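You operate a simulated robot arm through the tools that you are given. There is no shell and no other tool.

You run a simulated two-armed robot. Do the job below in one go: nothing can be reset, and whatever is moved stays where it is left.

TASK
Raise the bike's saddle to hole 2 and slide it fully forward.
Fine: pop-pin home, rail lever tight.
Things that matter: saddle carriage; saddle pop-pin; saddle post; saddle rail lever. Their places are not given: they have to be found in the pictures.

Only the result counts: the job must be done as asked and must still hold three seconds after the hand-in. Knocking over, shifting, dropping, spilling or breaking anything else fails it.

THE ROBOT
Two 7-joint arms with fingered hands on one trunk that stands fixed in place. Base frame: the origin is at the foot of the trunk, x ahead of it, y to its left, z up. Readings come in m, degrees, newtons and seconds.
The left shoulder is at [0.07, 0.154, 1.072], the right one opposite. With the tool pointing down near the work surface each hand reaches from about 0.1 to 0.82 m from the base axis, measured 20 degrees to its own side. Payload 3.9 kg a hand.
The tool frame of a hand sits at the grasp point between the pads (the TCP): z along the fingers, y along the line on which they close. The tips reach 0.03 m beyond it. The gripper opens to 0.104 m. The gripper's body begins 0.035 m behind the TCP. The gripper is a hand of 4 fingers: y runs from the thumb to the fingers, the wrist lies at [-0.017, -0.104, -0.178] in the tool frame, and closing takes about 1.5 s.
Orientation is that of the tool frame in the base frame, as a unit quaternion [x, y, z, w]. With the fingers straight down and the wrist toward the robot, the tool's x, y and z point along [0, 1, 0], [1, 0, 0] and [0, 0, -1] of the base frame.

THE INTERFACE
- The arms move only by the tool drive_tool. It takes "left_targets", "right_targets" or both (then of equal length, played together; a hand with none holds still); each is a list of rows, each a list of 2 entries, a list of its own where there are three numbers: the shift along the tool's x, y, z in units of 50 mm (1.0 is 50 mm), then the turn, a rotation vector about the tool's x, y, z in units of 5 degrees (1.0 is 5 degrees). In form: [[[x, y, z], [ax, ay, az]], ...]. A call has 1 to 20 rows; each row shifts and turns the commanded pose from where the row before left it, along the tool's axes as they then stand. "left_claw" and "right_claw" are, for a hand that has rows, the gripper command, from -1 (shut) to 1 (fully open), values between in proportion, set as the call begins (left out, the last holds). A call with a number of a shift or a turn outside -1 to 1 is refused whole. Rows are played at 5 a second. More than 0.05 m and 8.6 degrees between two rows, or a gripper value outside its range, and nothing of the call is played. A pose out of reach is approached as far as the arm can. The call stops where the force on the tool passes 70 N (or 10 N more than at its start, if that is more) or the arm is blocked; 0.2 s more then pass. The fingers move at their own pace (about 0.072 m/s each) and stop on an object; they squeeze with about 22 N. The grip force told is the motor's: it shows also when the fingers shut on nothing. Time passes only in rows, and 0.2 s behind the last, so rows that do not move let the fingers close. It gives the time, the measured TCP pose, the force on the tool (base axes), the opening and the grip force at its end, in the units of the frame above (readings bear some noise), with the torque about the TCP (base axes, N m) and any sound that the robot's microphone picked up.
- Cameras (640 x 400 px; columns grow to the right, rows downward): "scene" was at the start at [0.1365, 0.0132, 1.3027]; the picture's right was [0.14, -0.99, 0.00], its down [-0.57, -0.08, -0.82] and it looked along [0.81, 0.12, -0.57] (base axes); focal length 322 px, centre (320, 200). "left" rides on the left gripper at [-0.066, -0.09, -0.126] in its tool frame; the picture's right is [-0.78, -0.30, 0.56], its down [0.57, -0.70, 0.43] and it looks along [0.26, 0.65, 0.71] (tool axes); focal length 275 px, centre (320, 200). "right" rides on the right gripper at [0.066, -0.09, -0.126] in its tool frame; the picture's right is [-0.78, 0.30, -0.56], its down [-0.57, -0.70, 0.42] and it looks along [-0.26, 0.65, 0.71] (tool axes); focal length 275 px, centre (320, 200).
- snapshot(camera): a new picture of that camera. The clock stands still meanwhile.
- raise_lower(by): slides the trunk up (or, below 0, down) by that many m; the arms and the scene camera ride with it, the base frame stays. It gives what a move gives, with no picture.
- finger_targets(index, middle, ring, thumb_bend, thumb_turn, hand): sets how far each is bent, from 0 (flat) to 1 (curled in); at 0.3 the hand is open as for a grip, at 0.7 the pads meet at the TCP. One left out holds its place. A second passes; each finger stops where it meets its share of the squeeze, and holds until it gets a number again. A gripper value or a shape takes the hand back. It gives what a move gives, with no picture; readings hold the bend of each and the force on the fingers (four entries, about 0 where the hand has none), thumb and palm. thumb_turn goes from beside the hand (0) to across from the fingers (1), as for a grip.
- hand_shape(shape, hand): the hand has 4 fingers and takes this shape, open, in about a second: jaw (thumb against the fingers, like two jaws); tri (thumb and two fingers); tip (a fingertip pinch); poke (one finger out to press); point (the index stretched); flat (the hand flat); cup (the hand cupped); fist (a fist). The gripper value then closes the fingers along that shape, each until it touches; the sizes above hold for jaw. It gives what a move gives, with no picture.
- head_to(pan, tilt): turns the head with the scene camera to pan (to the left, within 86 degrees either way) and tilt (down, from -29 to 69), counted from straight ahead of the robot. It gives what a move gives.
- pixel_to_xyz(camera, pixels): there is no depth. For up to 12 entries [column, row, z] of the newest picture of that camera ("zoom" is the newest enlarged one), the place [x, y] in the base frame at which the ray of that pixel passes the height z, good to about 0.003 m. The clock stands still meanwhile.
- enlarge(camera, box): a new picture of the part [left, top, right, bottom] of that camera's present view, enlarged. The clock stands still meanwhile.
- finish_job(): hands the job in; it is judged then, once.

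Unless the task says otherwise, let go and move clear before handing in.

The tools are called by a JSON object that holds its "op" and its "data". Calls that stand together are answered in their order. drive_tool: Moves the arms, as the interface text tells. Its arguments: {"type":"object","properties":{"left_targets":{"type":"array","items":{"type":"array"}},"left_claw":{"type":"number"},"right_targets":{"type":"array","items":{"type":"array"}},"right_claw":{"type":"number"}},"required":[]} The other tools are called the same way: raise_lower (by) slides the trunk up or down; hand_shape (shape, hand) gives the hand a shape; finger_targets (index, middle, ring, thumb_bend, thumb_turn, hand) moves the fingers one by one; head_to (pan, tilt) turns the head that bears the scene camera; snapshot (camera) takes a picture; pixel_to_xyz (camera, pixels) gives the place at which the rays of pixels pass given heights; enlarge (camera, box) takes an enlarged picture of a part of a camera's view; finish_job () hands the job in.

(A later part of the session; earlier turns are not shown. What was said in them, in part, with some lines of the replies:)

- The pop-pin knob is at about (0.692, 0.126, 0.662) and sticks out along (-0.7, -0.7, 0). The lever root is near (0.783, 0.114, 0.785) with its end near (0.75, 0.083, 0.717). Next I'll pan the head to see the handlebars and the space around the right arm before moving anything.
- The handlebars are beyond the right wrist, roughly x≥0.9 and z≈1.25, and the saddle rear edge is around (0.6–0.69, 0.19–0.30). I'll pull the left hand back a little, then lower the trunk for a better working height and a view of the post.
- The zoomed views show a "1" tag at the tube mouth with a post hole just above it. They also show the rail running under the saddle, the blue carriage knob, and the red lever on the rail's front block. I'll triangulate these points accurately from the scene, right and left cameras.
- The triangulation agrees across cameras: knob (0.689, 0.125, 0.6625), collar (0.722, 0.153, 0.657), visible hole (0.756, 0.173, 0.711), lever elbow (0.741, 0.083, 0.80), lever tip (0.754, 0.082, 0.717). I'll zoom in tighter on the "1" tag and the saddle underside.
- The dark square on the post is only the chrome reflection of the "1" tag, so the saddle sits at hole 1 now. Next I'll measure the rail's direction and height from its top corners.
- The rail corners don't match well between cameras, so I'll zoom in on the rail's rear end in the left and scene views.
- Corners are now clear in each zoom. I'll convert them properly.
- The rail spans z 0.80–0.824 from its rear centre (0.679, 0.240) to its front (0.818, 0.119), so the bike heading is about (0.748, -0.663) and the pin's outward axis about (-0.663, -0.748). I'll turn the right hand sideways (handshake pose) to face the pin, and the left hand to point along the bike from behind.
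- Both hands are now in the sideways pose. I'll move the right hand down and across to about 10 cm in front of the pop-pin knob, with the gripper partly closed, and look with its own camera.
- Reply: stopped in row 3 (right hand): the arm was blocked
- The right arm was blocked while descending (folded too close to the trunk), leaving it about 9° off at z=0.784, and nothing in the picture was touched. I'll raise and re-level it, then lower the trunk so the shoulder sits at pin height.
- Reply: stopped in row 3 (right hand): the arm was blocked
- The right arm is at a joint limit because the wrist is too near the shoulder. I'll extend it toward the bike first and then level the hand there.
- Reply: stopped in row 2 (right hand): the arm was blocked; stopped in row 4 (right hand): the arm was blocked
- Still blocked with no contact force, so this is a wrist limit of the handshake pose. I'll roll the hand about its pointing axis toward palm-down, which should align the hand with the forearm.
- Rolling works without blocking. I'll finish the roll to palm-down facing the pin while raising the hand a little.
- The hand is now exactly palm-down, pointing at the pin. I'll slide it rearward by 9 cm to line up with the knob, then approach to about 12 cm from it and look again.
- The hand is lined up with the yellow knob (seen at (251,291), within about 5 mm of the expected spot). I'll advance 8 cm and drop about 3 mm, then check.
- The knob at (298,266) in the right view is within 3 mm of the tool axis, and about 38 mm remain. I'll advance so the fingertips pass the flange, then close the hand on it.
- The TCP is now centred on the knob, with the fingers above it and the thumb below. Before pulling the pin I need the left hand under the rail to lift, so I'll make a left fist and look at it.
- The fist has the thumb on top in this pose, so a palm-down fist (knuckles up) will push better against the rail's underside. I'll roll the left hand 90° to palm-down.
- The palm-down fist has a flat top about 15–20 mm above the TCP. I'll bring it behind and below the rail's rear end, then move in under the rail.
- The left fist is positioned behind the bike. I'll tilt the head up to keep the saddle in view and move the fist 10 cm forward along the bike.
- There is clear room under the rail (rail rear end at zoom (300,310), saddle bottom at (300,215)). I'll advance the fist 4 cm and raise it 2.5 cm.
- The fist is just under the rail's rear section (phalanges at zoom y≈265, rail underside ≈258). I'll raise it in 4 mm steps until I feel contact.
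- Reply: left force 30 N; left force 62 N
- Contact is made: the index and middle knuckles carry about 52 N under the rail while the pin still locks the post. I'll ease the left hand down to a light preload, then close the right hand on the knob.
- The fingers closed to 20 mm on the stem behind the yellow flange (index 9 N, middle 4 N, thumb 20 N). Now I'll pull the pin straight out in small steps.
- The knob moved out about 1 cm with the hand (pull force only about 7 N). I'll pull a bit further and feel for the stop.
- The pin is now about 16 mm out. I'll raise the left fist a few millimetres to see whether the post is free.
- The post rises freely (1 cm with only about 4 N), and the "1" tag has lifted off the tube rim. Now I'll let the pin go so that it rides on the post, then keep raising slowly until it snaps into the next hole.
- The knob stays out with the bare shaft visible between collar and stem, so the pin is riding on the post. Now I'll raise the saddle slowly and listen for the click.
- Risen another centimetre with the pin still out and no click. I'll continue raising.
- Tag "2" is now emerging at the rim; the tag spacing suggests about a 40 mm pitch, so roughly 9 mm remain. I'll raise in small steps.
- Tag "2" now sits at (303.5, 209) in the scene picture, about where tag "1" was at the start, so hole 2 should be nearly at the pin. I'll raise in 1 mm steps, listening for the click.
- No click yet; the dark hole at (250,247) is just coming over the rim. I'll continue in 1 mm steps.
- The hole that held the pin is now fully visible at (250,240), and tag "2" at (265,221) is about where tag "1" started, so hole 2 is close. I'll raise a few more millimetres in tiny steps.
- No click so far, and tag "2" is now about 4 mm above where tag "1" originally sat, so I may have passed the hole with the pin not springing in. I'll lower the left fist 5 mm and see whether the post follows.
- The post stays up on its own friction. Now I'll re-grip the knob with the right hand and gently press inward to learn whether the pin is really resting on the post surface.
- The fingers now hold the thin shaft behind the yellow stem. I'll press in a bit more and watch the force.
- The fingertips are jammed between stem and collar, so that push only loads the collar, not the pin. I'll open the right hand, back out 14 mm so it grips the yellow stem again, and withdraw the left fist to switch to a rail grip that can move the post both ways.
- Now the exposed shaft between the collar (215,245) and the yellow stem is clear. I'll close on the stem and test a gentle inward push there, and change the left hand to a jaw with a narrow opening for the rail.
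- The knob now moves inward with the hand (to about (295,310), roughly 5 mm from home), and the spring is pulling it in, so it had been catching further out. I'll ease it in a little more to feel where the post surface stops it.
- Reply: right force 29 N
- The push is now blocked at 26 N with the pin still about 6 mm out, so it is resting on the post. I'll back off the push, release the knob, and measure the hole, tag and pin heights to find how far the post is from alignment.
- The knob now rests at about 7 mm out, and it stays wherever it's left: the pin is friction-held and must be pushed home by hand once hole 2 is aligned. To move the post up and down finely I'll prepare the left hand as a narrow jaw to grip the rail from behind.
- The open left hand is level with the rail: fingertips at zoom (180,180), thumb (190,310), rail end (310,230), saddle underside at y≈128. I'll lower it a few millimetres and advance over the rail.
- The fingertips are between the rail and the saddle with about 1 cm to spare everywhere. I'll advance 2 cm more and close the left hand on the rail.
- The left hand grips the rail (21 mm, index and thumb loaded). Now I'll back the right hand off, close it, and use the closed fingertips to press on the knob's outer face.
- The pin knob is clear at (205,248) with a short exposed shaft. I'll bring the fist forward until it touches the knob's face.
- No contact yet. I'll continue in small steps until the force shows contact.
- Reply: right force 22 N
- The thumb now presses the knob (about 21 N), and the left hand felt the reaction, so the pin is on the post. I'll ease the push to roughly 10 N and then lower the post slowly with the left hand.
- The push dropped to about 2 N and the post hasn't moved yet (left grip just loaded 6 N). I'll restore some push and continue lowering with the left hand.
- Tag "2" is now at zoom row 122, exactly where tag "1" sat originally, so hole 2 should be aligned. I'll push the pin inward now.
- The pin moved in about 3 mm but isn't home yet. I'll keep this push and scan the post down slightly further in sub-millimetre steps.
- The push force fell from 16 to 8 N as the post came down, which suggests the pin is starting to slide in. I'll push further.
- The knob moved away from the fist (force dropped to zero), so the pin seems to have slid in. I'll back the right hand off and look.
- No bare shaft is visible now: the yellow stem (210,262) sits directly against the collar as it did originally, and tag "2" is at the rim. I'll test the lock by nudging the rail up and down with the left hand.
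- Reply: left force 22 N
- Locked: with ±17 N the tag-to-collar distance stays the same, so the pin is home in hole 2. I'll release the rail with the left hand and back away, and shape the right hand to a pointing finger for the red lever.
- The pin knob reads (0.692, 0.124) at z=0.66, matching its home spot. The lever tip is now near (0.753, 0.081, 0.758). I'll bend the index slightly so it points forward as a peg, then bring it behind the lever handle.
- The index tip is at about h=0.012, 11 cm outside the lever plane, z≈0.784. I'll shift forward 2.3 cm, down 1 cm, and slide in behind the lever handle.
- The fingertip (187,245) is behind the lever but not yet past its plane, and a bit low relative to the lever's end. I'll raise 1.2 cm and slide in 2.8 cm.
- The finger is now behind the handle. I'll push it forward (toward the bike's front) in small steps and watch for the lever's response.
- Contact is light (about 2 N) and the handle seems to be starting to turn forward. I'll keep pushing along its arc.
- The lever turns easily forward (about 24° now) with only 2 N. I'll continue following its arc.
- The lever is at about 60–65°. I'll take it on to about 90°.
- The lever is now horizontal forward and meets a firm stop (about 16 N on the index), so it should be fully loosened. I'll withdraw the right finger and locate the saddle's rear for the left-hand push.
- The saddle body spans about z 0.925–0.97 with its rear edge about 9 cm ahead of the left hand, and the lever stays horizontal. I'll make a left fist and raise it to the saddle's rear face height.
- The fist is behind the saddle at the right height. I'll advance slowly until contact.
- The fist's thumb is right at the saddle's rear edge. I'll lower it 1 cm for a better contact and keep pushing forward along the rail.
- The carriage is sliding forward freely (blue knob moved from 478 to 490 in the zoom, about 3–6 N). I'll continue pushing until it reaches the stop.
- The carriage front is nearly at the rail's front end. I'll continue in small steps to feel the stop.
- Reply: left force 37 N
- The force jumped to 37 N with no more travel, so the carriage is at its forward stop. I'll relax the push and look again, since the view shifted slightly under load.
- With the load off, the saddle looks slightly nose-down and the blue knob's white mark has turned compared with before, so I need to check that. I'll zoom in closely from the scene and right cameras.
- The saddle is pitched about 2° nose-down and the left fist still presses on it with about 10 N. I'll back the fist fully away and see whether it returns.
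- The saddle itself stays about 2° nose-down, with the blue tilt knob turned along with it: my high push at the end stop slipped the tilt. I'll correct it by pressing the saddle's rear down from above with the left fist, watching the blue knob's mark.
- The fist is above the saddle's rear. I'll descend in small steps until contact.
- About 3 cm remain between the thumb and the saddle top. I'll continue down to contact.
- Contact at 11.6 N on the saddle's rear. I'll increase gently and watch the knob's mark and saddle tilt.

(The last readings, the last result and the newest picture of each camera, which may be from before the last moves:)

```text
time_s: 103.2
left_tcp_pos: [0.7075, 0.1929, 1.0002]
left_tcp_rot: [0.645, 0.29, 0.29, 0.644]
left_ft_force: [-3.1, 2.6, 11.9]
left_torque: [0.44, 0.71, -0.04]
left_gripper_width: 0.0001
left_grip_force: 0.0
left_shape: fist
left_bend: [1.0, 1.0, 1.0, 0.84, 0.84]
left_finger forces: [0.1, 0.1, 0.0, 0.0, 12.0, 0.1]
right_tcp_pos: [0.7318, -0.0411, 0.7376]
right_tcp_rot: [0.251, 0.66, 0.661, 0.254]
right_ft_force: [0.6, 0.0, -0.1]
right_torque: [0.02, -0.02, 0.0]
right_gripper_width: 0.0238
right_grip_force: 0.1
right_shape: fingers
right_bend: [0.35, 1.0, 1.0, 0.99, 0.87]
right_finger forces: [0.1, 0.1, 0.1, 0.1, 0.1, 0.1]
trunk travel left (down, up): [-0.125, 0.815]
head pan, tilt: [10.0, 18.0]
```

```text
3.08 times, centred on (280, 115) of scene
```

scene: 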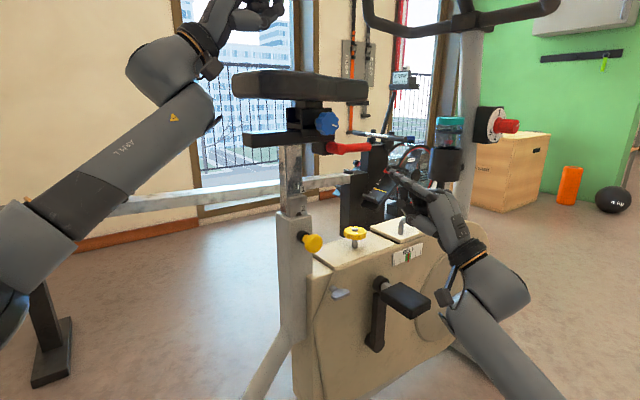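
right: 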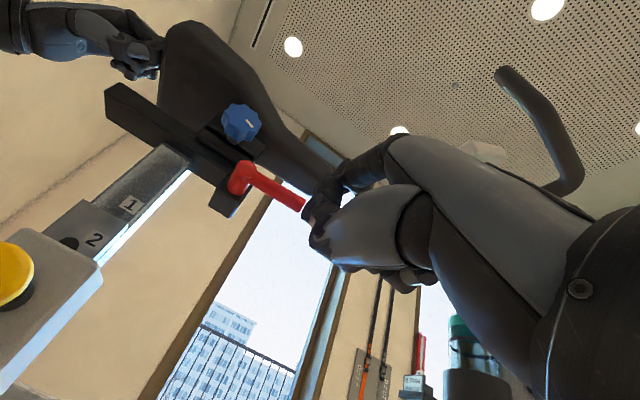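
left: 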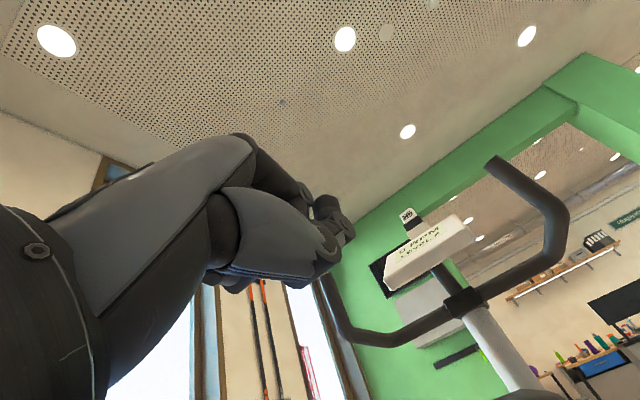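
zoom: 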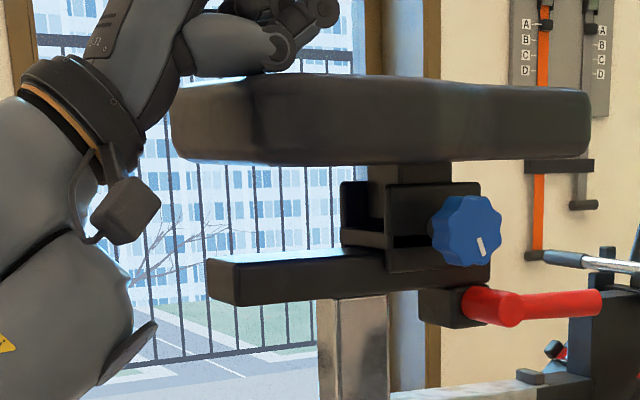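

The blue knob's mark has turned back to about 70° (its original was about 68–70°), and the saddle is level again as before. I'll lift the left fist off and verify unloaded.

{"op": "drive_tool", "data": {"left_targets": [[[0, 0.2, 0], [0, 0, 0]], [[0, 0.4, 0], [0, 0, 0]], [[0, 0.5, 0], [0, 0, 0]]]}}

{"op": "enlarge", "data": {"camera": "scene", "box": [180, 50, 380, 180]}}

{"op": "enlarge", "data": {"camera": "scene", "box": [290, 90, 370, 150]}}

```text
time_s: 104.0
left_tcp_pos: [0.7109, 0.1942, 1.0524]
left_tcp_rot: [0.646, 0.291, 0.289, 0.644]
left_ft_force: [0.8, 0.2, 0.1]
left_torque: [-0.03, -0.02, -0.02]
left_gripper_width: 0.0
left_grip_force: 0.1
left_shape: fist
left_bend: [1.0, 1.0, 1.0, 0.84, 0.84]
left_finger forces: [0.1, 0.0, 0.0, 0.0, 0.1, 0.0]
right_tcp_pos: [0.7338, -0.0412, 0.7349]
right_tcp_rot: [0.252, 0.661, 0.661, 0.252]
right_ft_force: [0.2, 0.1, 1.1]
right_torque: [0.0, 0.02, -0.02]
right_gripper_width: 0.0241
right_grip_force: 0.0
right_shape: fingers
right_bend: [0.35, 1.0, 1.0, 0.99, 0.87]
right_finger forces: [0.0, 0.1, 0.0, 0.1, 0.0, 0.1]
trunk travel left (down, up): [-0.125, 0.815]
head pan, tilt: [10.0, 18.0]
```

```text
3.08 times, centred on (280, 115) of scene
```

zoom: 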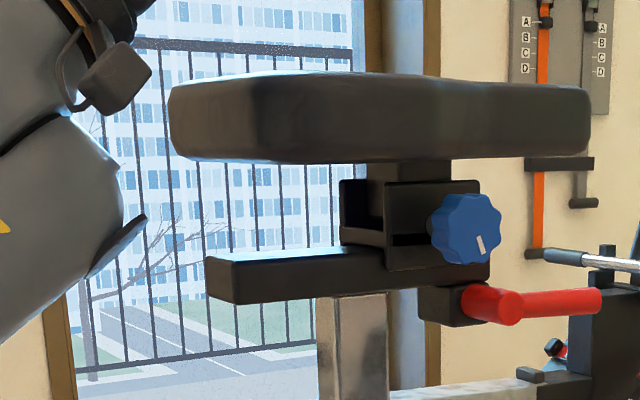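

```text
6.67 times, centred on (330, 120) of scene
```

zoom: 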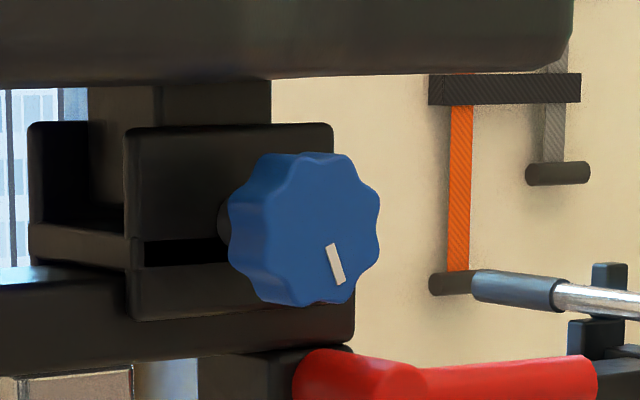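

The tilt is back to its original reading (mark at about 70°) and the carriage still sits at the front of the rail. I'll bring the left fist behind the saddle again, low this time, and give only a light push to make sure it's against the stop.

{"op": "drive_tool", "data": {"left_targets": [[[0, 0, -0.9], [0, 0, 0]], [[0, 0, -0.9], [0, 0, 0]], [[0, 0, -0.9], [0, 0, 0]], [[0, -0.9, 0], [0, 0, 0]], [[0, -0.9, 0], [0, 0, 0]], [[0.2, -0.75, 0], [0, 0, 0]], [[0, 0, 0.6], [0, 0, 0]], [[0, 0, 0.5], [0, 0, 0]]]}}

{"op": "enlarge", "data": {"camera": "scene", "box": [130, 30, 370, 180]}}

```text
time_s: 105.8
left_tcp_pos: [0.6564, 0.2529, 0.9253]
left_tcp_rot: [0.646, 0.291, 0.29, 0.643]
left_ft_force: [0.0, -1.0, -0.1]
left_torque: [0.02, 0.01, -0.03]
left_gripper_width: 0.0
left_grip_force: 0.0
left_shape: fist
left_bend: [1.0, 1.0, 1.0, 0.84, 0.84]
left_finger forces: [0.1, 0.1, 0.1, 0.0, 0.1, 0.0]
right_tcp_pos: [0.735, -0.0417, 0.735]
right_tcp_rot: [0.253, 0.66, 0.661, 0.253]
right_ft_force: [-0.5, -0.1, 0.0]
right_torque: [-0.02, 0.02, -0.03]
right_gripper_width: 0.0238
right_grip_force: 0.2
right_shape: fingers
right_bend: [0.35, 1.0, 1.0, 0.99, 0.87]
right_finger forces: [0.0, 0.0, 0.1, 0.0, 0.1, 0.1]
trunk travel left (down, up): [-0.125, 0.815]
head pan, tilt: [10.0, 18.0]
```

```text
2.67 times, centred on (250, 105) of scene
```

zoom: 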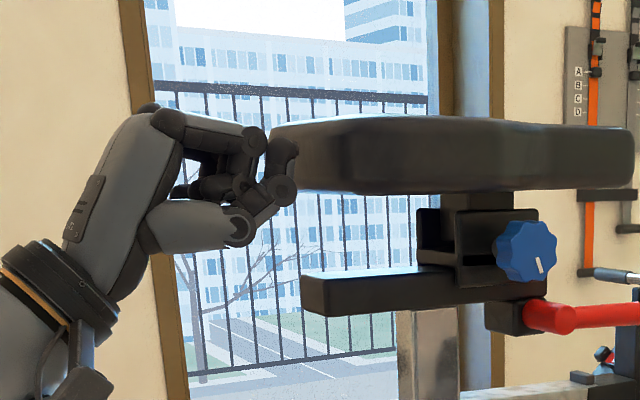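

{"op": "drive_tool", "data": {"left_targets": [[[0, 0, 0.1], [0, 0, 0]], [[0, 0, 0.1], [0, 0, 0]]]}}

{"op": "drive_tool", "data": {"left_targets": [[[0, 0, 0.06], [0, 0, 0]], [[0, 0, 0], [0, 0, 0]]]}}

{"op": "enlarge", "data": {"camera": "scene", "box": [130, 30, 370, 180]}}

```text
time_s: 106.5
left_tcp_pos: [0.6635, 0.2474, 0.9275]
left_tcp_rot: [0.646, 0.29, 0.289, 0.644]
left_ft_force: [0.3, -0.3, 0.2]
left_torque: [-0.01, -0.03, 0.01]
left_gripper_width: 0.0003
left_grip_force: 0.0
left_shape: fist
left_bend: [1.0, 1.0, 1.0, 0.84, 0.84]
left_finger forces: [0.1, 0.0, 0.0, 0.0, 0.1, 0.0]
right_tcp_pos: [0.7338, -0.0409, 0.7353]
right_tcp_rot: [0.252, 0.66, 0.661, 0.252]
right_ft_force: [-0.2, -0.3, 1.0]
right_torque: [0.0, 0.0, 0.03]
right_gripper_width: 0.024
right_grip_force: 0.0
right_shape: fingers
right_bend: [0.35, 1.0, 1.0, 0.99, 0.87]
right_finger forces: [0.0, 0.0, 0.0, 0.0, 0.0, 0.2]
trunk travel left (down, up): [-0.125, 0.815]
head pan, tilt: [10.0, 18.0]
```

```text
time_s: 107.0
left_tcp_pos: [0.6664, 0.2463, 0.926]
left_tcp_rot: [0.646, 0.29, 0.289, 0.644]
left_ft_force: [-0.6, -0.3, 0.5]
left_torque: [0.01, 0.02, -0.02]
left_gripper_width: 0.0002
left_grip_force: 0.1
left_shape: fist
left_bend: [1.0, 1.0, 1.0, 0.84, 0.84]
left_finger forces: [0.0, 0.0, 0.0, 0.0, 0.1, 0.0]
right_tcp_pos: [0.7335, -0.0415, 0.7352]
right_tcp_rot: [0.253, 0.66, 0.66, 0.253]
right_ft_force: [0.5, -0.1, 0.0]
right_torque: [0.0, -0.02, -0.01]
right_gripper_width: 0.0241
right_grip_force: 0.1
right_shape: fingers
right_bend: [0.35, 1.0, 1.0, 0.99, 0.87]
right_finger forces: [0.0, 0.0, 0.0, 0.0, 0.0, 0.0]
trunk travel left (down, up): [-0.125, 0.815]
head pan, tilt: [10.0, 18.0]
```

```text
2.67 times, centred on (250, 105) of scene
```

zoom: 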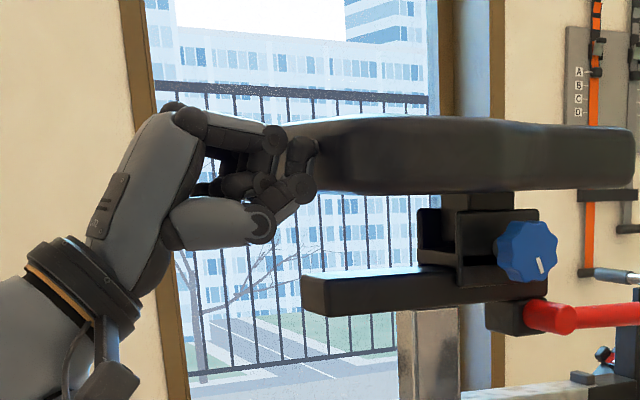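

{"op": "drive_tool", "data": {"left_targets": [[[0, 0, 0.06], [0, 0, 0]], [[0, 0, 0.04], [0, 0, 0]]]}}

{"op": "drive_tool", "data": {"left_targets": [[[0, 0, 0.04], [0, 0, 0]], [[0, 0, 0], [0, 0, 0]]]}}

{"op": "drive_tool", "data": {"left_targets": [[[0, 0, 0.03], [0, 0, 0]], [[0, 0, 0], [0, 0, 0]]]}}

```text
time_s: 107.7
left_tcp_pos: [0.6688, 0.244, 0.9269]
left_tcp_rot: [0.645, 0.291, 0.291, 0.644]
left_ft_force: [-5.3, 3.6, -1.7]
left_torque: [-0.01, -0.1, -0.12]
left_gripper_width: 0.0
left_grip_force: 0.1
left_shape: fist
left_bend: [1.0, 1.0, 1.0, 0.86, 0.84]
left_finger forces: [0.0, 0.0, 0.1, 0.0, 6.5, 0.1]
right_tcp_pos: [0.7325, -0.0403, 0.7355]
right_tcp_rot: [0.251, 0.661, 0.66, 0.253]
right_ft_force: [-0.2, -0.4, -1.1]
right_torque: [-0.01, -0.01, 0.02]
right_gripper_width: 0.0241
right_grip_force: 0.0
right_shape: fingers
right_bend: [0.35, 1.0, 1.0, 0.99, 0.87]
right_finger forces: [0.0, 0.0, 0.0, 0.1, 0.1, 0.1]
trunk travel left (down, up): [-0.125, 0.815]
head pan, tilt: [10.0, 18.0]
```

```text
time_s: 108.2
left_tcp_pos: [0.6711, 0.2437, 0.927]
left_tcp_rot: [0.645, 0.291, 0.29, 0.645]
left_ft_force: [-9.3, 9.8, -3.7]
left_torque: [-0.09, -0.16, -0.22]
left_gripper_width: 0.0
left_grip_force: 0.1
left_shape: fist
left_bend: [1.0, 1.0, 1.0, 0.88, 0.83]
left_finger forces: [0.0, 0.1, 0.1, 0.1, 13.8, 0.0]
right_tcp_pos: [0.7326, -0.041, 0.7366]
right_tcp_rot: [0.252, 0.661, 0.659, 0.254]
right_ft_force: [-0.1, -0.6, 0.1]
right_torque: [-0.01, -0.03, -0.01]
right_gripper_width: 0.0241
right_grip_force: 0.0
right_shape: fingers
right_bend: [0.35, 1.0, 1.0, 0.99, 0.87]
right_finger forces: [0.0, 0.1, 0.0, 0.0, 0.0, 0.1]
trunk travel left (down, up): [-0.125, 0.815]
head pan, tilt: [10.0, 18.0]
```

```text
time_s: 108.8
left_tcp_pos: [0.6721, 0.2423, 0.9285]
left_tcp_rot: [0.644, 0.291, 0.29, 0.645]
left_ft_force: [-12.6, 13.9, -4.0]
left_torque: [-0.05, -0.13, -0.35]
left_gripper_width: 0.0
left_grip_force: 0.1
left_shape: fist
left_bend: [1.0, 1.0, 1.0, 0.89, 0.83]
left_finger forces: [0.0, 0.0, 0.0, 0.1, 12.2, 0.0]
right_tcp_pos: [0.7321, -0.0403, 0.7371]
right_tcp_rot: [0.252, 0.661, 0.66, 0.253]
right_ft_force: [-0.3, 0.1, 0.1]
right_torque: [-0.01, 0.02, 0.02]
right_gripper_width: 0.0241
right_grip_force: 0.1
right_shape: fingers
right_bend: [0.35, 1.0, 1.0, 0.99, 0.87]
right_finger forces: [0.0, 0.0, 0.1, 0.1, 0.0, 0.0]
trunk travel left (down, up): [-0.125, 0.815]
head pan, tilt: [10.0, 18.0]
```

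The force rises straight to 19 N with no travel, so the carriage is against its forward stop. I'll back the left fist off and check the tilt mark, then return the right finger to the lever for tightening.

{"op": "drive_tool", "data": {"left_targets": [[[0, 0, -0.15], [0, 0, 0]], [[0, 0, -0.3], [0, 0, 0]]]}}

{"op": "enlarge", "data": {"camera": "scene", "box": [180, 50, 380, 180]}}

{"op": "enlarge", "data": {"camera": "scene", "box": [290, 100, 430, 230]}}

```text
time_s: 109.5
left_tcp_pos: [0.6547, 0.2556, 0.9269]
left_tcp_rot: [0.646, 0.291, 0.289, 0.643]
left_ft_force: [-0.2, 0.2, -0.8]
left_torque: [0.0, 0.01, -0.01]
left_gripper_width: 0.0
left_grip_force: 0.0
left_shape: fist
left_bend: [1.0, 1.0, 1.0, 0.85, 0.84]
left_finger forces: [0.0, 0.1, 0.0, 0.0, 0.0, 0.1]
right_tcp_pos: [0.7336, -0.0401, 0.7357]
right_tcp_rot: [0.252, 0.661, 0.661, 0.252]
right_ft_force: [0.4, -0.1, 0.4]
right_torque: [-0.01, 0.01, 0.01]
right_gripper_width: 0.0242
right_grip_force: 0.1
right_shape: fingers
right_bend: [0.35, 1.0, 1.0, 0.99, 0.87]
right_finger forces: [0.0, 0.0, 0.0, 0.0, 0.1, 0.0]
trunk travel left (down, up): [-0.125, 0.815]
head pan, tilt: [10.0, 18.0]
```

```text
3.08 times, centred on (280, 115) of scene
```

zoom: 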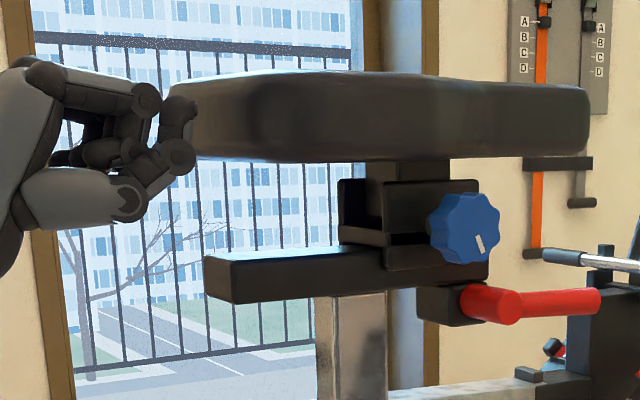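

```text
3.08 times, centred on (360, 165) of scene
```

zoom: 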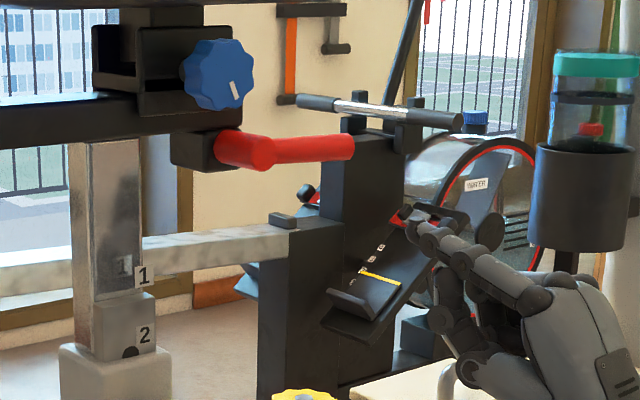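

The tilt mark reads about 65° (fine) and the lever is still horizontal forward. Now I'll bring the right index over the top of the lever handle to swing it back down to tight.

{"op": "drive_tool", "data": {"right_targets": [[[-0.1, 0.9, 0], [0, 0, 0]], [[0, 0.9, 0], [0, 0, 0]], [[0, 0, 0.7], [0, 0, 0]], [[0, 0, 0.6], [0, 0, 0]]]}}

{"op": "enlarge", "data": {"camera": "scene", "box": [280, 70, 440, 190]}}

{"op": "enlarge", "data": {"camera": "right", "box": [160, 80, 400, 300]}}

```text
time_s: 110.5
left_tcp_pos: [0.6551, 0.2553, 0.9269]
left_tcp_rot: [0.645, 0.291, 0.29, 0.644]
left_ft_force: [0.8, -0.2, -0.5]
left_torque: [-0.03, -0.01, 0.01]
left_gripper_width: 0.0001
left_grip_force: 0.1
left_shape: fist
left_bend: [1.0, 1.0, 1.0, 0.85, 0.84]
left_finger forces: [0.0, 0.0, 0.0, 0.0, 0.1, 0.1]
right_tcp_pos: [0.7807, 0.0023, 0.8249]
right_tcp_rot: [0.252, 0.661, 0.66, 0.252]
right_ft_force: [-0.4, -0.5, 0.2]
right_torque: [0.0, 0.0, -0.02]
right_gripper_width: 0.024
right_grip_force: 0.0
right_shape: fingers
right_bend: [0.35, 1.0, 1.0, 0.99, 0.87]
right_finger forces: [0.0, 0.1, 0.1, 0.0, 0.0, 0.1]
trunk travel left (down, up): [-0.125, 0.815]
head pan, tilt: [10.0, 18.0]
```

```text
3.33 times, centred on (360, 130) of scene
```

zoom: 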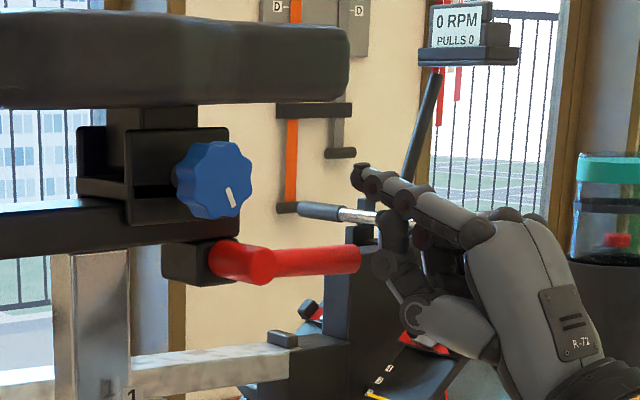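

```text
1.82 times, centred on (280, 190) of right
```

zoom: 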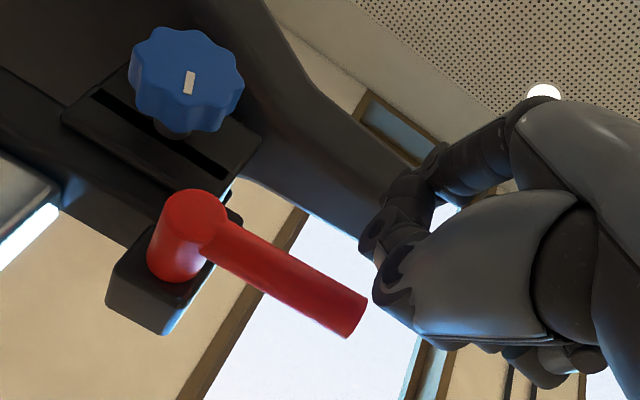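

The index is above and outside the lever's end. I'll slide it in over the handle and then lower it to contact.

{"op": "drive_tool", "data": {"right_targets": [[[0, 0, 0.3], [0, 0, 0]], [[0, 0, 0.3], [0, 0, 0]], [[0, -0.15, 0], [0, 0, 0]], [[0, -0.1, 0], [0, 0, 0]]]}}

{"op": "enlarge", "data": {"camera": "scene", "box": [280, 70, 440, 190]}}

{"op": "enlarge", "data": {"camera": "right", "box": [160, 80, 400, 300]}}

```text
time_s: 111.5
left_tcp_pos: [0.6559, 0.2548, 0.927]
left_tcp_rot: [0.646, 0.29, 0.29, 0.644]
left_ft_force: [0.1, -0.9, 0.2]
left_torque: [0.0, 0.0, 0.01]
left_gripper_width: 0.0
left_grip_force: 0.1
left_shape: fist
left_bend: [1.0, 1.0, 1.0, 0.85, 0.84]
left_finger forces: [0.0, 0.1, 0.0, 0.1, 0.0, 0.1]
right_tcp_pos: [0.8004, 0.0254, 0.8147]
right_tcp_rot: [0.252, 0.661, 0.661, 0.253]
right_ft_force: [-2.9, -1.6, 1.3]
right_torque: [0.03, -0.01, 0.05]
right_gripper_width: 0.0243
right_grip_force: 1.9
right_shape: fingers
right_bend: [0.35, 1.0, 1.0, 1.0, 0.86]
right_finger forces: [0.0, 0.1, 0.1, 0.0, 4.0, 0.1]
trunk travel left (down, up): [-0.125, 0.815]
head pan, tilt: [10.0, 18.0]
```

```text
3.33 times, centred on (360, 130) of scene
```

zoom: 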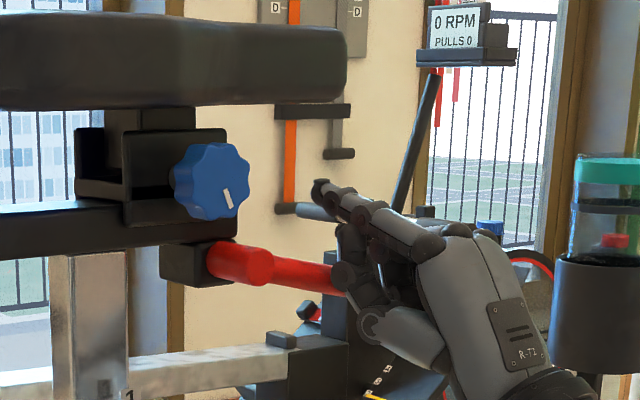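

```text
1.82 times, centred on (280, 190) of right
```

zoom: 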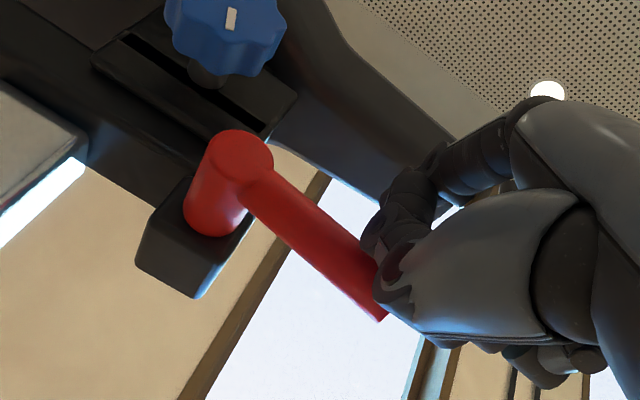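

The curled thumb touched the lever first (4 N) and nudged it down a little. I'll back off slightly and tilt the hand 15° so the index leads clearly ahead of the thumb.

{"op": "drive_tool", "data": {"right_targets": [[[0, 0, -0.3], [0, 0, 0]], [[0, 0.4, 0], [0, 0, 0]], [[0, 0, 0], [1, 0, 0]], [[0, 0, 0], [1, 0, 0]], [[0, 0, 0], [1, 0, 0]]]}}

{"op": "enlarge", "data": {"camera": "scene", "box": [280, 70, 440, 190]}}

{"op": "enlarge", "data": {"camera": "right", "box": [160, 80, 400, 300]}}

```text
time_s: 112.7
left_tcp_pos: [0.655, 0.2551, 0.926]
left_tcp_rot: [0.646, 0.29, 0.289, 0.644]
left_ft_force: [0.3, 0.2, 0.2]
left_torque: [0.0, -0.04, 0.02]
left_gripper_width: 0.0
left_grip_force: 0.1
left_shape: fist
left_bend: [1.0, 1.0, 1.0, 0.85, 0.84]
left_finger forces: [0.0, 0.1, 0.0, 0.1, 0.1, 0.1]
right_tcp_pos: [0.7902, 0.0148, 0.8335]
right_tcp_rot: [0.283, 0.742, 0.568, 0.217]
right_ft_force: [0.0, 0.7, 0.3]
right_torque: [-0.01, 0.02, 0.0]
right_gripper_width: 0.0242
right_grip_force: 0.1
right_shape: fingers
right_bend: [0.35, 1.0, 1.0, 0.99, 0.87]
right_finger forces: [0.0, 0.0, 0.0, 0.0, 0.0, 0.0]
trunk travel left (down, up): [-0.125, 0.815]
head pan, tilt: [10.0, 18.0]
```

```text
3.33 times, centred on (360, 130) of scene
```

zoom: 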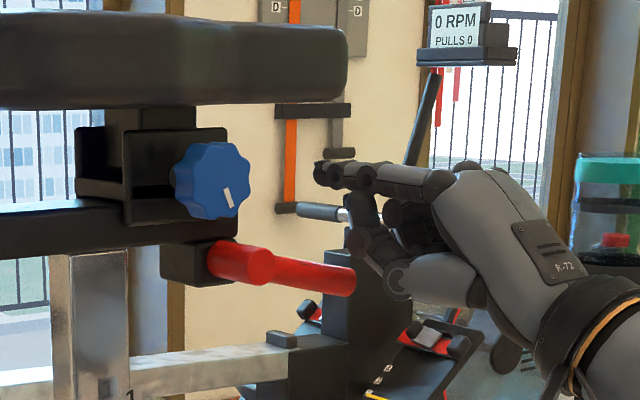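

```text
1.82 times, centred on (280, 190) of right
```

zoom: 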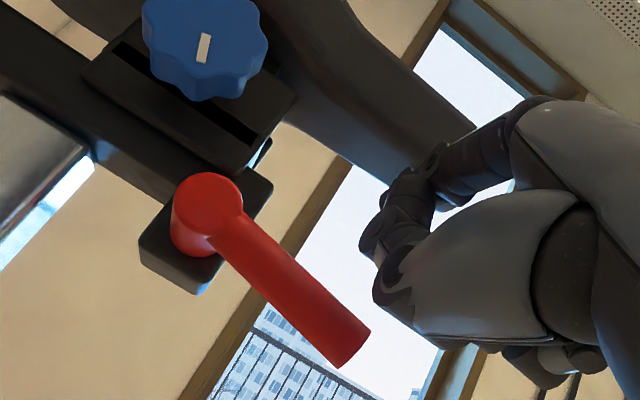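

The index now points level and leads the hand; it sits about 4 cm above the lever. I'll lower it onto the handle and follow the lever's arc downward to about 45°.

{"op": "drive_tool", "data": {"right_targets": [[[0, -0.27, 0.136], [0, 0, 0]], [[0, -0.27, 0.136], [0, 0, 0]], [[-0.06, -0.174, 0.047], [0, 0, 0]], [[0.02, -0.18, 0.048], [0, 0, 0]], [[0.02, -0.18, 0.048], [0, 0, 0]], [[0.064, -0.16, 0.043], [0, 0, 0]], [[0.064, -0.16, 0.043], [0, 0, 0]]]}}

{"op": "enlarge", "data": {"camera": "scene", "box": [280, 70, 440, 190]}}

{"op": "enlarge", "data": {"camera": "right", "box": [160, 80, 400, 300]}}

```text
time_s: 114.2
left_tcp_pos: [0.656, 0.2551, 0.9268]
left_tcp_rot: [0.646, 0.291, 0.289, 0.644]
left_ft_force: [-0.4, 0.4, 0.6]
left_torque: [0.01, 0.0, -0.01]
left_gripper_width: 0.0
left_grip_force: 0.2
left_shape: fist
left_bend: [1.0, 1.0, 1.0, 0.85, 0.84]
left_finger forces: [0.0, 0.0, 0.0, 0.1, 0.1, 0.1]
right_tcp_pos: [0.7892, 0.0228, 0.7588]
right_tcp_rot: [0.284, 0.741, 0.569, 0.218]
right_ft_force: [-0.6, -1.2, -0.7]
right_torque: [0.05, -0.04, 0.0]
right_gripper_width: 0.0246
right_grip_force: 1.5
right_shape: fingers
right_bend: [0.34, 1.0, 1.0, 0.99, 0.87]
right_finger forces: [0.8, 0.1, 0.0, 0.0, 2.0, 0.0]
trunk travel left (down, up): [-0.125, 0.815]
head pan, tilt: [10.0, 18.0]
```

```text
3.33 times, centred on (360, 130) of scene
```

zoom: 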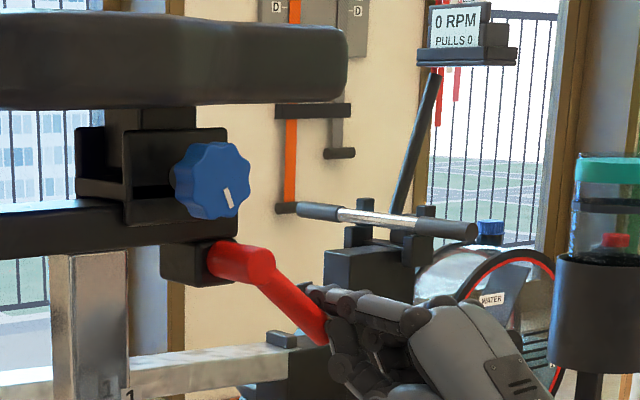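

```text
1.82 times, centred on (280, 190) of right
```

zoom: 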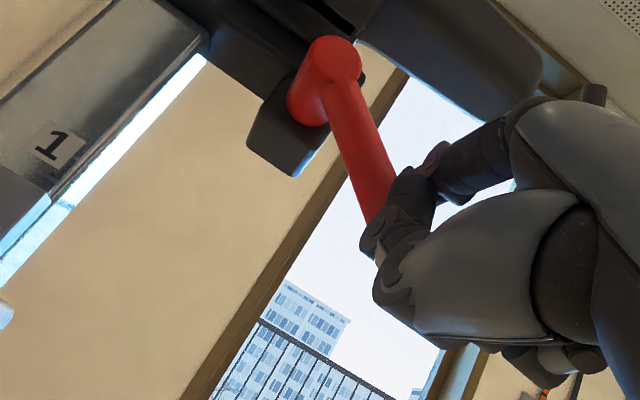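

The lever follows down (about 45°) with light force. I'll continue the arc toward vertical.

{"op": "drive_tool", "data": {"right_targets": [[[0.104, -0.137, 0.01], [0, 0, 0]], [[0.104, -0.137, 0.01], [0, 0, 0]], [[0.138, -0.107, 0.01], [0, 0, 0]], [[0.138, -0.107, 0.01], [0, 0, 0]], [[0.1, -0.05, 0.0], [0, 0, 0]]]}}

{"op": "enlarge", "data": {"camera": "scene", "box": [280, 90, 440, 210]}}

{"op": "enlarge", "data": {"camera": "right", "box": [160, 80, 400, 300]}}

```text
time_s: 115.5
left_tcp_pos: [0.6554, 0.2554, 0.9264]
left_tcp_rot: [0.646, 0.291, 0.29, 0.643]
left_ft_force: [0.8, -0.6, -0.2]
left_torque: [-0.02, 0.0, 0.02]
left_gripper_width: 0.0
left_grip_force: 0.0
left_shape: fist
left_bend: [1.0, 1.0, 1.0, 0.85, 0.84]
left_finger forces: [0.0, 0.0, 0.0, 0.1, 0.1, 0.1]
right_tcp_pos: [0.7654, 0.0382, 0.7333]
right_tcp_rot: [0.283, 0.741, 0.569, 0.217]
right_ft_force: [0.6, -0.7, -0.2]
right_torque: [0.04, 0.04, -0.04]
right_gripper_width: 0.0247
right_grip_force: 0.5
right_shape: fingers
right_bend: [0.34, 1.0, 1.0, 0.99, 0.87]
right_finger forces: [1.0, 0.0, 0.0, 0.0, 0.0, 0.1]
trunk travel left (down, up): [-0.125, 0.815]
head pan, tilt: [10.0, 18.0]
```

```text
3.33 times, centred on (360, 150) of scene
```

zoom: 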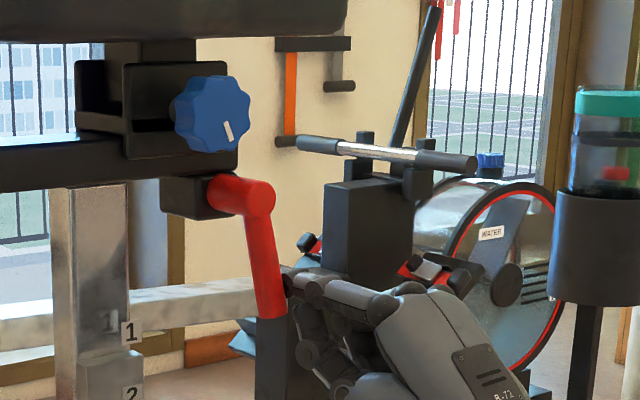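

```text
1.82 times, centred on (280, 190) of right
```

zoom: 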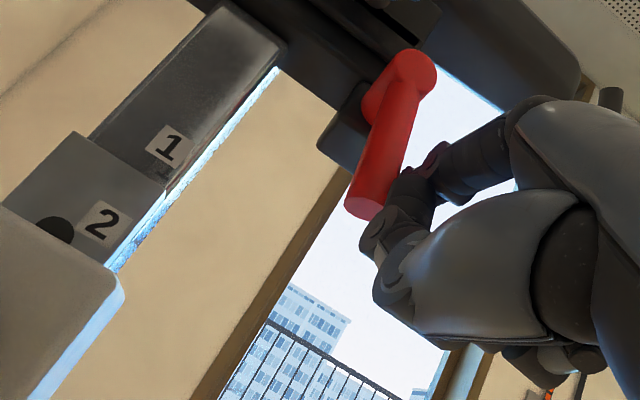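

The lever is about 10° from vertical. I'll keep pushing it rearward in small steps until it tightens against its stop.

{"op": "drive_tool", "data": {"right_targets": [[[0.08, -0.03, 0.01], [0, 0, 0]], [[0.08, -0.03, 0.01], [0, 0, 0]], [[0.08, -0.02, 0], [0, 0, 0]]]}}

{"op": "enlarge", "data": {"camera": "scene", "box": [280, 90, 440, 210]}}

{"op": "drive_tool", "data": {"right_targets": [[[0.08, -0.01, 0], [0, 0, 0]], [[0.08, 0, 0], [0, 0, 0]]]}}

{"op": "enlarge", "data": {"camera": "scene", "box": [280, 90, 440, 210]}}

```text
time_s: 116.2
left_tcp_pos: [0.6572, 0.2552, 0.9264]
left_tcp_rot: [0.645, 0.292, 0.29, 0.644]
left_ft_force: [0.1, 0.3, -0.1]
left_torque: [-0.01, -0.01, -0.02]
left_gripper_width: 0.0001
left_grip_force: 0.1
left_shape: fist
left_bend: [1.0, 1.0, 1.0, 0.85, 0.84]
left_finger forces: [0.0, 0.0, 0.0, 0.0, 0.1, 0.0]
right_tcp_pos: [0.7572, 0.0463, 0.7284]
right_tcp_rot: [0.284, 0.741, 0.568, 0.218]
right_ft_force: [3.5, -2.5, 1.6]
right_torque: [0.17, 0.18, -0.11]
right_gripper_width: 0.0247
right_grip_force: 1.4
right_shape: fingers
right_bend: [0.34, 1.0, 1.0, 0.99, 0.87]
right_finger forces: [4.0, 0.0, 0.0, 0.0, 0.0, 0.1]
trunk travel left (down, up): [-0.125, 0.815]
head pan, tilt: [10.0, 18.0]
```

```text
3.33 times, centred on (360, 150) of scene
```

zoom: 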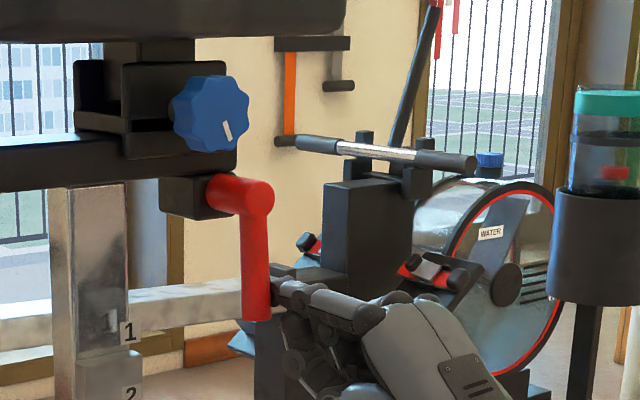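

```text
time_s: 116.8
left_tcp_pos: [0.6572, 0.2533, 0.9259]
left_tcp_rot: [0.647, 0.291, 0.289, 0.643]
left_ft_force: [-0.1, -0.5, -0.3]
left_torque: [-0.05, 0.0, -0.04]
left_gripper_width: 0.0
left_grip_force: 0.0
left_shape: fist
left_bend: [1.0, 1.0, 1.0, 0.85, 0.84]
left_finger forces: [0.0, 0.1, 0.0, 0.0, 0.1, 0.0]
right_tcp_pos: [0.7532, 0.0464, 0.7252]
right_tcp_rot: [0.289, 0.74, 0.567, 0.217]
right_ft_force: [21.9, -13.3, 5.5]
right_torque: [0.8, 1.02, -0.73]
right_gripper_width: 0.0251
right_grip_force: 12.2
right_shape: fingers
right_bend: [0.33, 1.0, 1.0, 0.99, 0.87]
right_finger forces: [24.1, 0.0, 0.1, 0.0, 0.1, 0.0]
trunk travel left (down, up): [-0.125, 0.815]
head pan, tilt: [10.0, 18.0]
```

```text
3.33 times, centred on (360, 150) of scene
```

zoom: 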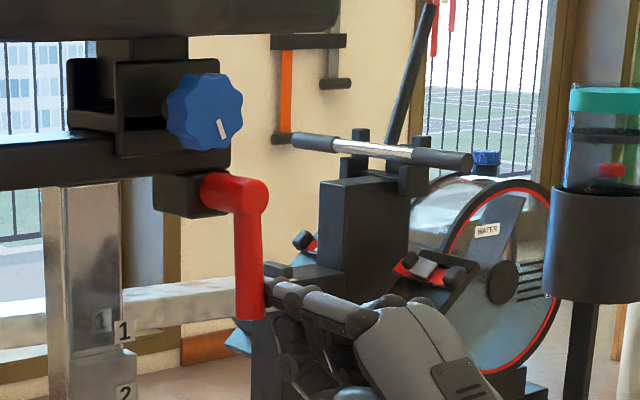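

The lever is vertical again and hit a firm stop (26 N). I'll press slightly harder for a moment to make sure it's tight, then release and check that it stays.

{"op": "drive_tool", "data": {"right_targets": [[[0.05, 0, 0], [0, 0, 0]], [[0, 0, 0], [0, 0, 0]]]}}

{"op": "drive_tool", "data": {"right_targets": [[[-0.3, 0, 0], [0, 0, 0]], [[-0.3, 0, 0], [0, 0, 0]], [[0, 0, -0.4], [0, 0, 0]], [[0, 0, -0.6], [0, 0, 0]], [[0, 0, -0.8], [0, 0, 0]], [[0, 0, -0.8], [0, 0, 0]]]}}

{"op": "snapshot", "data": {"camera": "scene"}}

{"op": "enlarge", "data": {"camera": "scene", "box": [230, 60, 390, 180]}}

{"op": "enlarge", "data": {"camera": "scene", "box": [260, 150, 380, 270]}}

```text
time_s: 117.5
left_tcp_pos: [0.6582, 0.2526, 0.9247]
left_tcp_rot: [0.647, 0.291, 0.289, 0.643]
left_ft_force: [-0.1, -0.4, 0.2]
left_torque: [0.0, 0.01, -0.04]
left_gripper_width: 0.0004
left_grip_force: 0.1
left_shape: fist
left_bend: [1.0, 1.0, 1.0, 0.85, 0.84]
left_finger forces: [0.0, 0.1, 0.0, 0.0, 0.0, 0.1]
right_tcp_pos: [0.7538, 0.047, 0.7254]
right_tcp_rot: [0.29, 0.74, 0.567, 0.217]
right_ft_force: [32.1, -19.5, 7.5]
right_torque: [1.14, 1.54, -1.04]
right_gripper_width: 0.0254
right_grip_force: 18.0
right_shape: fingers
right_bend: [0.32, 1.0, 1.0, 0.99, 0.87]
right_finger forces: [35.5, 0.0, 0.0, 0.0, 0.0, 0.1]
trunk travel left (down, up): [-0.125, 0.815]
head pan, tilt: [10.0, 18.0]
```

```text
time_s: 118.8
left_tcp_pos: [0.6559, 0.2551, 0.9281]
left_tcp_rot: [0.646, 0.291, 0.29, 0.643]
left_ft_force: [-0.3, -0.7, -0.2]
left_torque: [-0.03, 0.0, -0.02]
left_gripper_width: 0.0
left_grip_force: 0.1
left_shape: fist
left_bend: [1.0, 1.0, 1.0, 0.85, 0.84]
left_finger forces: [0.1, 0.1, 0.0, 0.0, 0.0, 0.1]
right_tcp_pos: [0.6852, -0.058, 0.7627]
right_tcp_rot: [0.283, 0.741, 0.568, 0.218]
right_ft_force: [-0.4, 0.0, 0.1]
right_torque: [0.01, 0.01, 0.06]
right_gripper_width: 0.0244
right_grip_force: 0.1
right_shape: fingers
right_bend: [0.35, 1.0, 1.0, 0.99, 0.87]
right_finger forces: [0.0, 0.1, 0.0, 0.1, 0.1, 0.1]
trunk travel left (down, up): [-0.125, 0.815]
head pan, tilt: [10.0, 18.0]
```

```text
taken
```

scene: 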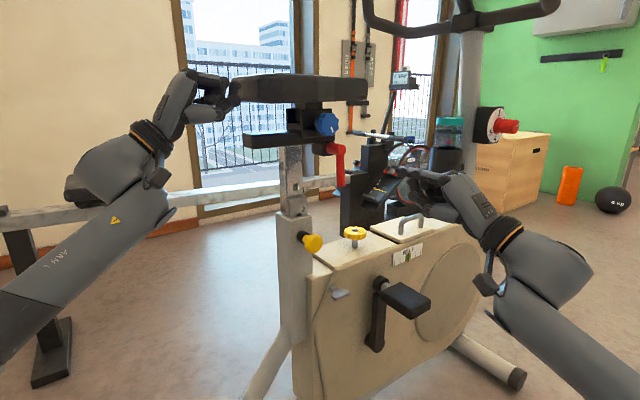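

```text
3.33 times, centred on (310, 120) of scene
```

zoom: 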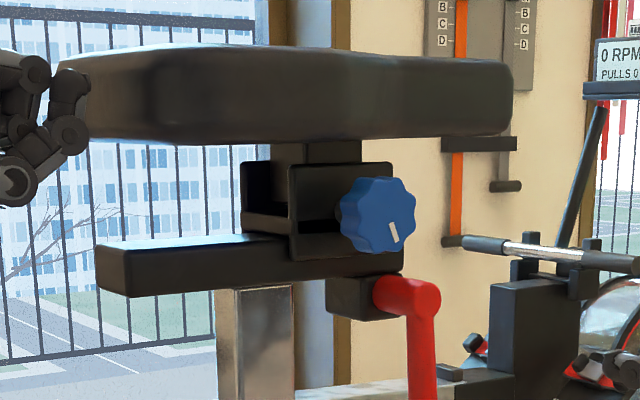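

```text
3.33 times, centred on (320, 210) of scene
```

zoom: 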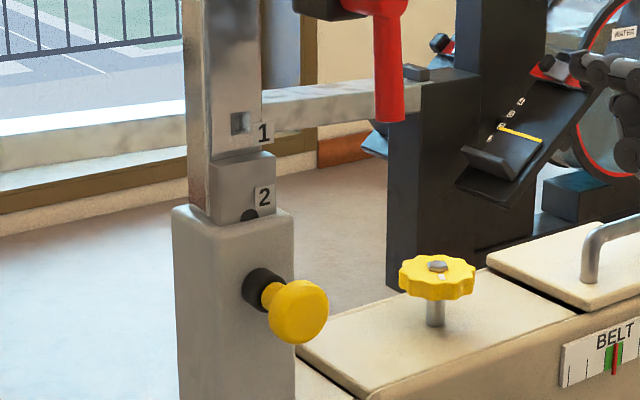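

The lever hangs vertical, tag "2" is at the rim, and the tilt mark reads about 69°. To confirm the pin is fully home, I'll repeat the exact view used before pulling it (head 8/30, same zoom box), where the knob was at (238,285).

{"op": "head_to", "data": {"pan": 8, "tilt": 30}}

{"op": "enlarge", "data": {"camera": "scene", "box": [230, 80, 422, 200]}}

{"op": "snapshot", "data": {"camera": "scene"}}

```text
time_s: 119.6
left_tcp_pos: [0.6565, 0.256, 0.9266]
left_tcp_rot: [0.645, 0.291, 0.291, 0.644]
left_ft_force: [0.7, 0.1, -0.2]
left_torque: [0.04, 0.02, -0.01]
left_gripper_width: 0.0
left_grip_force: 0.0
left_shape: fist
left_bend: [1.0, 1.0, 1.0, 0.85, 0.84]
left_finger forces: [0.1, 0.1, 0.0, 0.0, 0.1, 0.0]
right_tcp_pos: [0.6867, -0.0581, 0.762]
right_tcp_rot: [0.283, 0.741, 0.569, 0.217]
right_ft_force: [-0.1, 0.6, 1.1]
right_torque: [0.0, 0.0, 0.01]
right_gripper_width: 0.0239
right_grip_force: 0.1
right_shape: fingers
right_bend: [0.35, 1.0, 1.0, 0.99, 0.87]
right_finger forces: [0.1, 0.0, 0.0, 0.0, 0.1, 0.0]
trunk travel left (down, up): [-0.125, 0.815]
head pan, tilt: [8.0, 30.0]
```

```text
3.33 times, centred on (326, 140) of scene
```

zoom: 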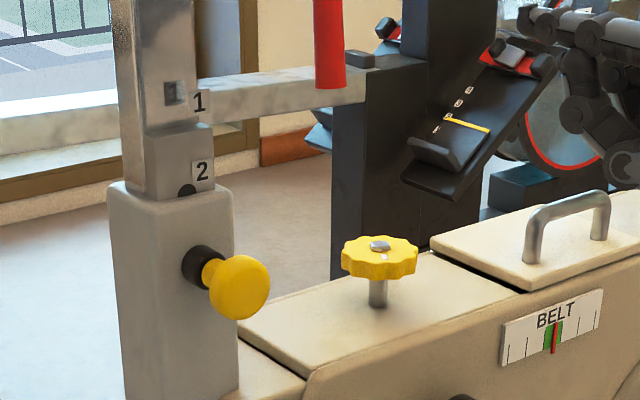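

```text
taken
```

scene: 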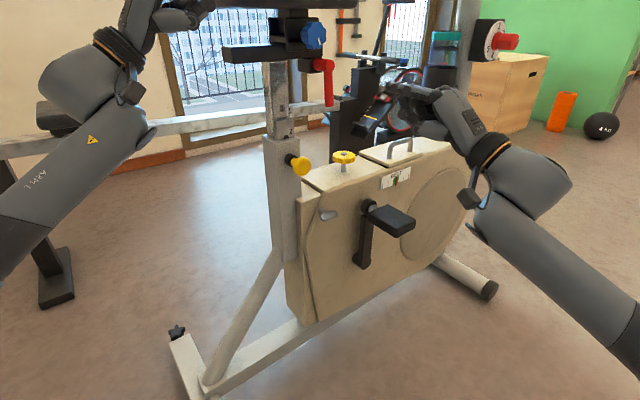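

The knob is at (240,287) with the collar at (202,266), the same offset as at the start, and tag "2" sits exactly where tag "1" was: the pin is home in hole 2. I'll move both hands clear and do a final check.

{"op": "drive_tool", "data": {"left_targets": [[[0, 0, -0.8], [0, 0, 0]], [[0, 0, -0.8], [0, 0, 0]], [[0, 0, -0.8], [0, 0, 0]]], "right_targets": [[[0, 0, -0.5], [0, 0, 0]], [[0, 0, -0.5], [0, 0, 0]], [[0, 0, 0], [0, 0, 0]]]}}

{"op": "head_to", "data": {"pan": 10, "tilt": 18}}

{"op": "snapshot", "data": {"camera": "scene"}}

{"op": "enlarge", "data": {"camera": "scene", "box": [190, 50, 390, 200]}}

```text
time_s: 120.4
left_tcp_pos: [0.5665, 0.3365, 0.9282]
left_tcp_rot: [0.646, 0.29, 0.29, 0.644]
left_ft_force: [0.6, -0.2, 0.0]
left_torque: [0.01, -0.01, -0.01]
left_gripper_width: 0.0
left_grip_force: 0.1
left_shape: fist
left_bend: [1.0, 1.0, 1.0, 0.85, 0.84]
left_finger forces: [0.0, 0.1, 0.0, 0.1, 0.0, 0.0]
right_tcp_pos: [0.6542, -0.0953, 0.7759]
right_tcp_rot: [0.282, 0.742, 0.569, 0.217]
right_ft_force: [0.0, -0.6, 0.3]
right_torque: [-0.03, 0.03, -0.03]
right_gripper_width: 0.0243
right_grip_force: 0.1
right_shape: fingers
right_bend: [0.35, 1.0, 1.0, 0.99, 0.87]
right_finger forces: [0.0, 0.1, 0.0, 0.0, 0.0, 0.0]
trunk travel left (down, up): [-0.125, 0.815]
head pan, tilt: [8.0, 30.0]
```

```text
time_s: 121.1
left_tcp_pos: [0.567, 0.3357, 0.9267]
left_tcp_rot: [0.646, 0.291, 0.29, 0.644]
left_ft_force: [0.4, 0.0, -0.4]
left_torque: [0.01, -0.01, 0.0]
left_gripper_width: 0.0
left_grip_force: 0.1
left_shape: fist
left_bend: [1.0, 1.0, 1.0, 0.85, 0.84]
left_finger forces: [0.0, 0.1, 0.0, 0.0, 0.0, 0.1]
right_tcp_pos: [0.6548, -0.0953, 0.7743]
right_tcp_rot: [0.282, 0.741, 0.57, 0.217]
right_ft_force: [0.1, -0.7, 0.8]
right_torque: [0.0, -0.02, -0.03]
right_gripper_width: 0.0239
right_grip_force: 0.0
right_shape: fingers
right_bend: [0.35, 1.0, 1.0, 0.99, 0.87]
right_finger forces: [0.0, 0.0, 0.0, 0.0, 0.0, 0.0]
trunk travel left (down, up): [-0.125, 0.815]
head pan, tilt: [10.0, 18.0]
```

```text
taken
```

scene: 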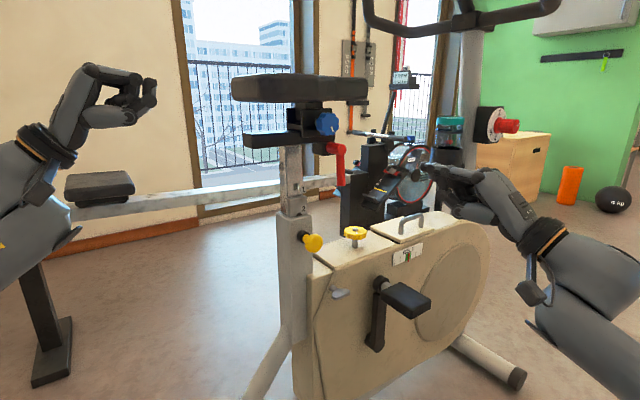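

```text
2.67 times, centred on (290, 125) of scene
```

zoom: 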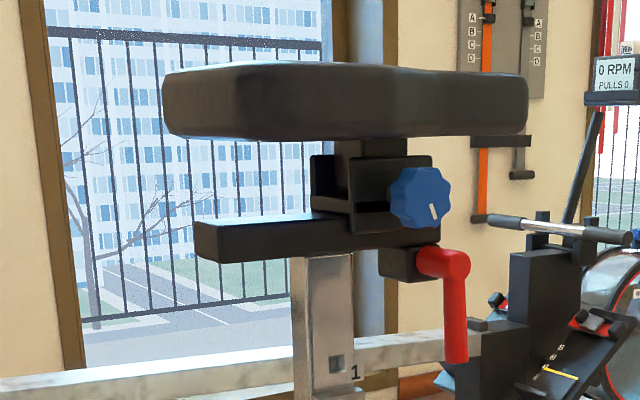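

The final view shows everything in place: saddle raised with tag "2" at the rim, pin home at (312,243), carriage at the rail's front stop, lever vertical and tight, saddle tilt as at the start, and both hands clear. I'm handing in.

{"op": "finish_job", "data": {}}

```text
The job is handed in.
```

The saddle is raised to hole 2 and slid fully forward. The pop-pin is home and the rail lever is tight. I've handed the job in; no verdict has come back yet.

- **Height:** tag "2" now sits at the tube rim exactly where tag "1" was at the start. The knob's offset from its collar is the same as before I pulled it. Pushing and pulling the rail with about 17 N did not move the post.
- **Fore and aft:** the carriage slid about 4.5 cm and is against its forward stop. A final check push of about 19 N gave no further travel.
- **Lever:** it is back to its original vertical position. I pressed it against its stop with about 38 N, and it stayed put when I let go. I did not test the clamp by trying to push the saddle back.

**Saddle tilt slipped and was put back:** my hard push at the forward stop (about 37 N) tipped the saddle roughly 2° nose-down and turned the blue tilt knob. I pressed the rear of the saddle back down until it was level again. The knob's mark now reads about 69°, against about 68–70° originally.

Both hands were clear of the bike at hand-in, and nothing else on the bike or around it looked moved.
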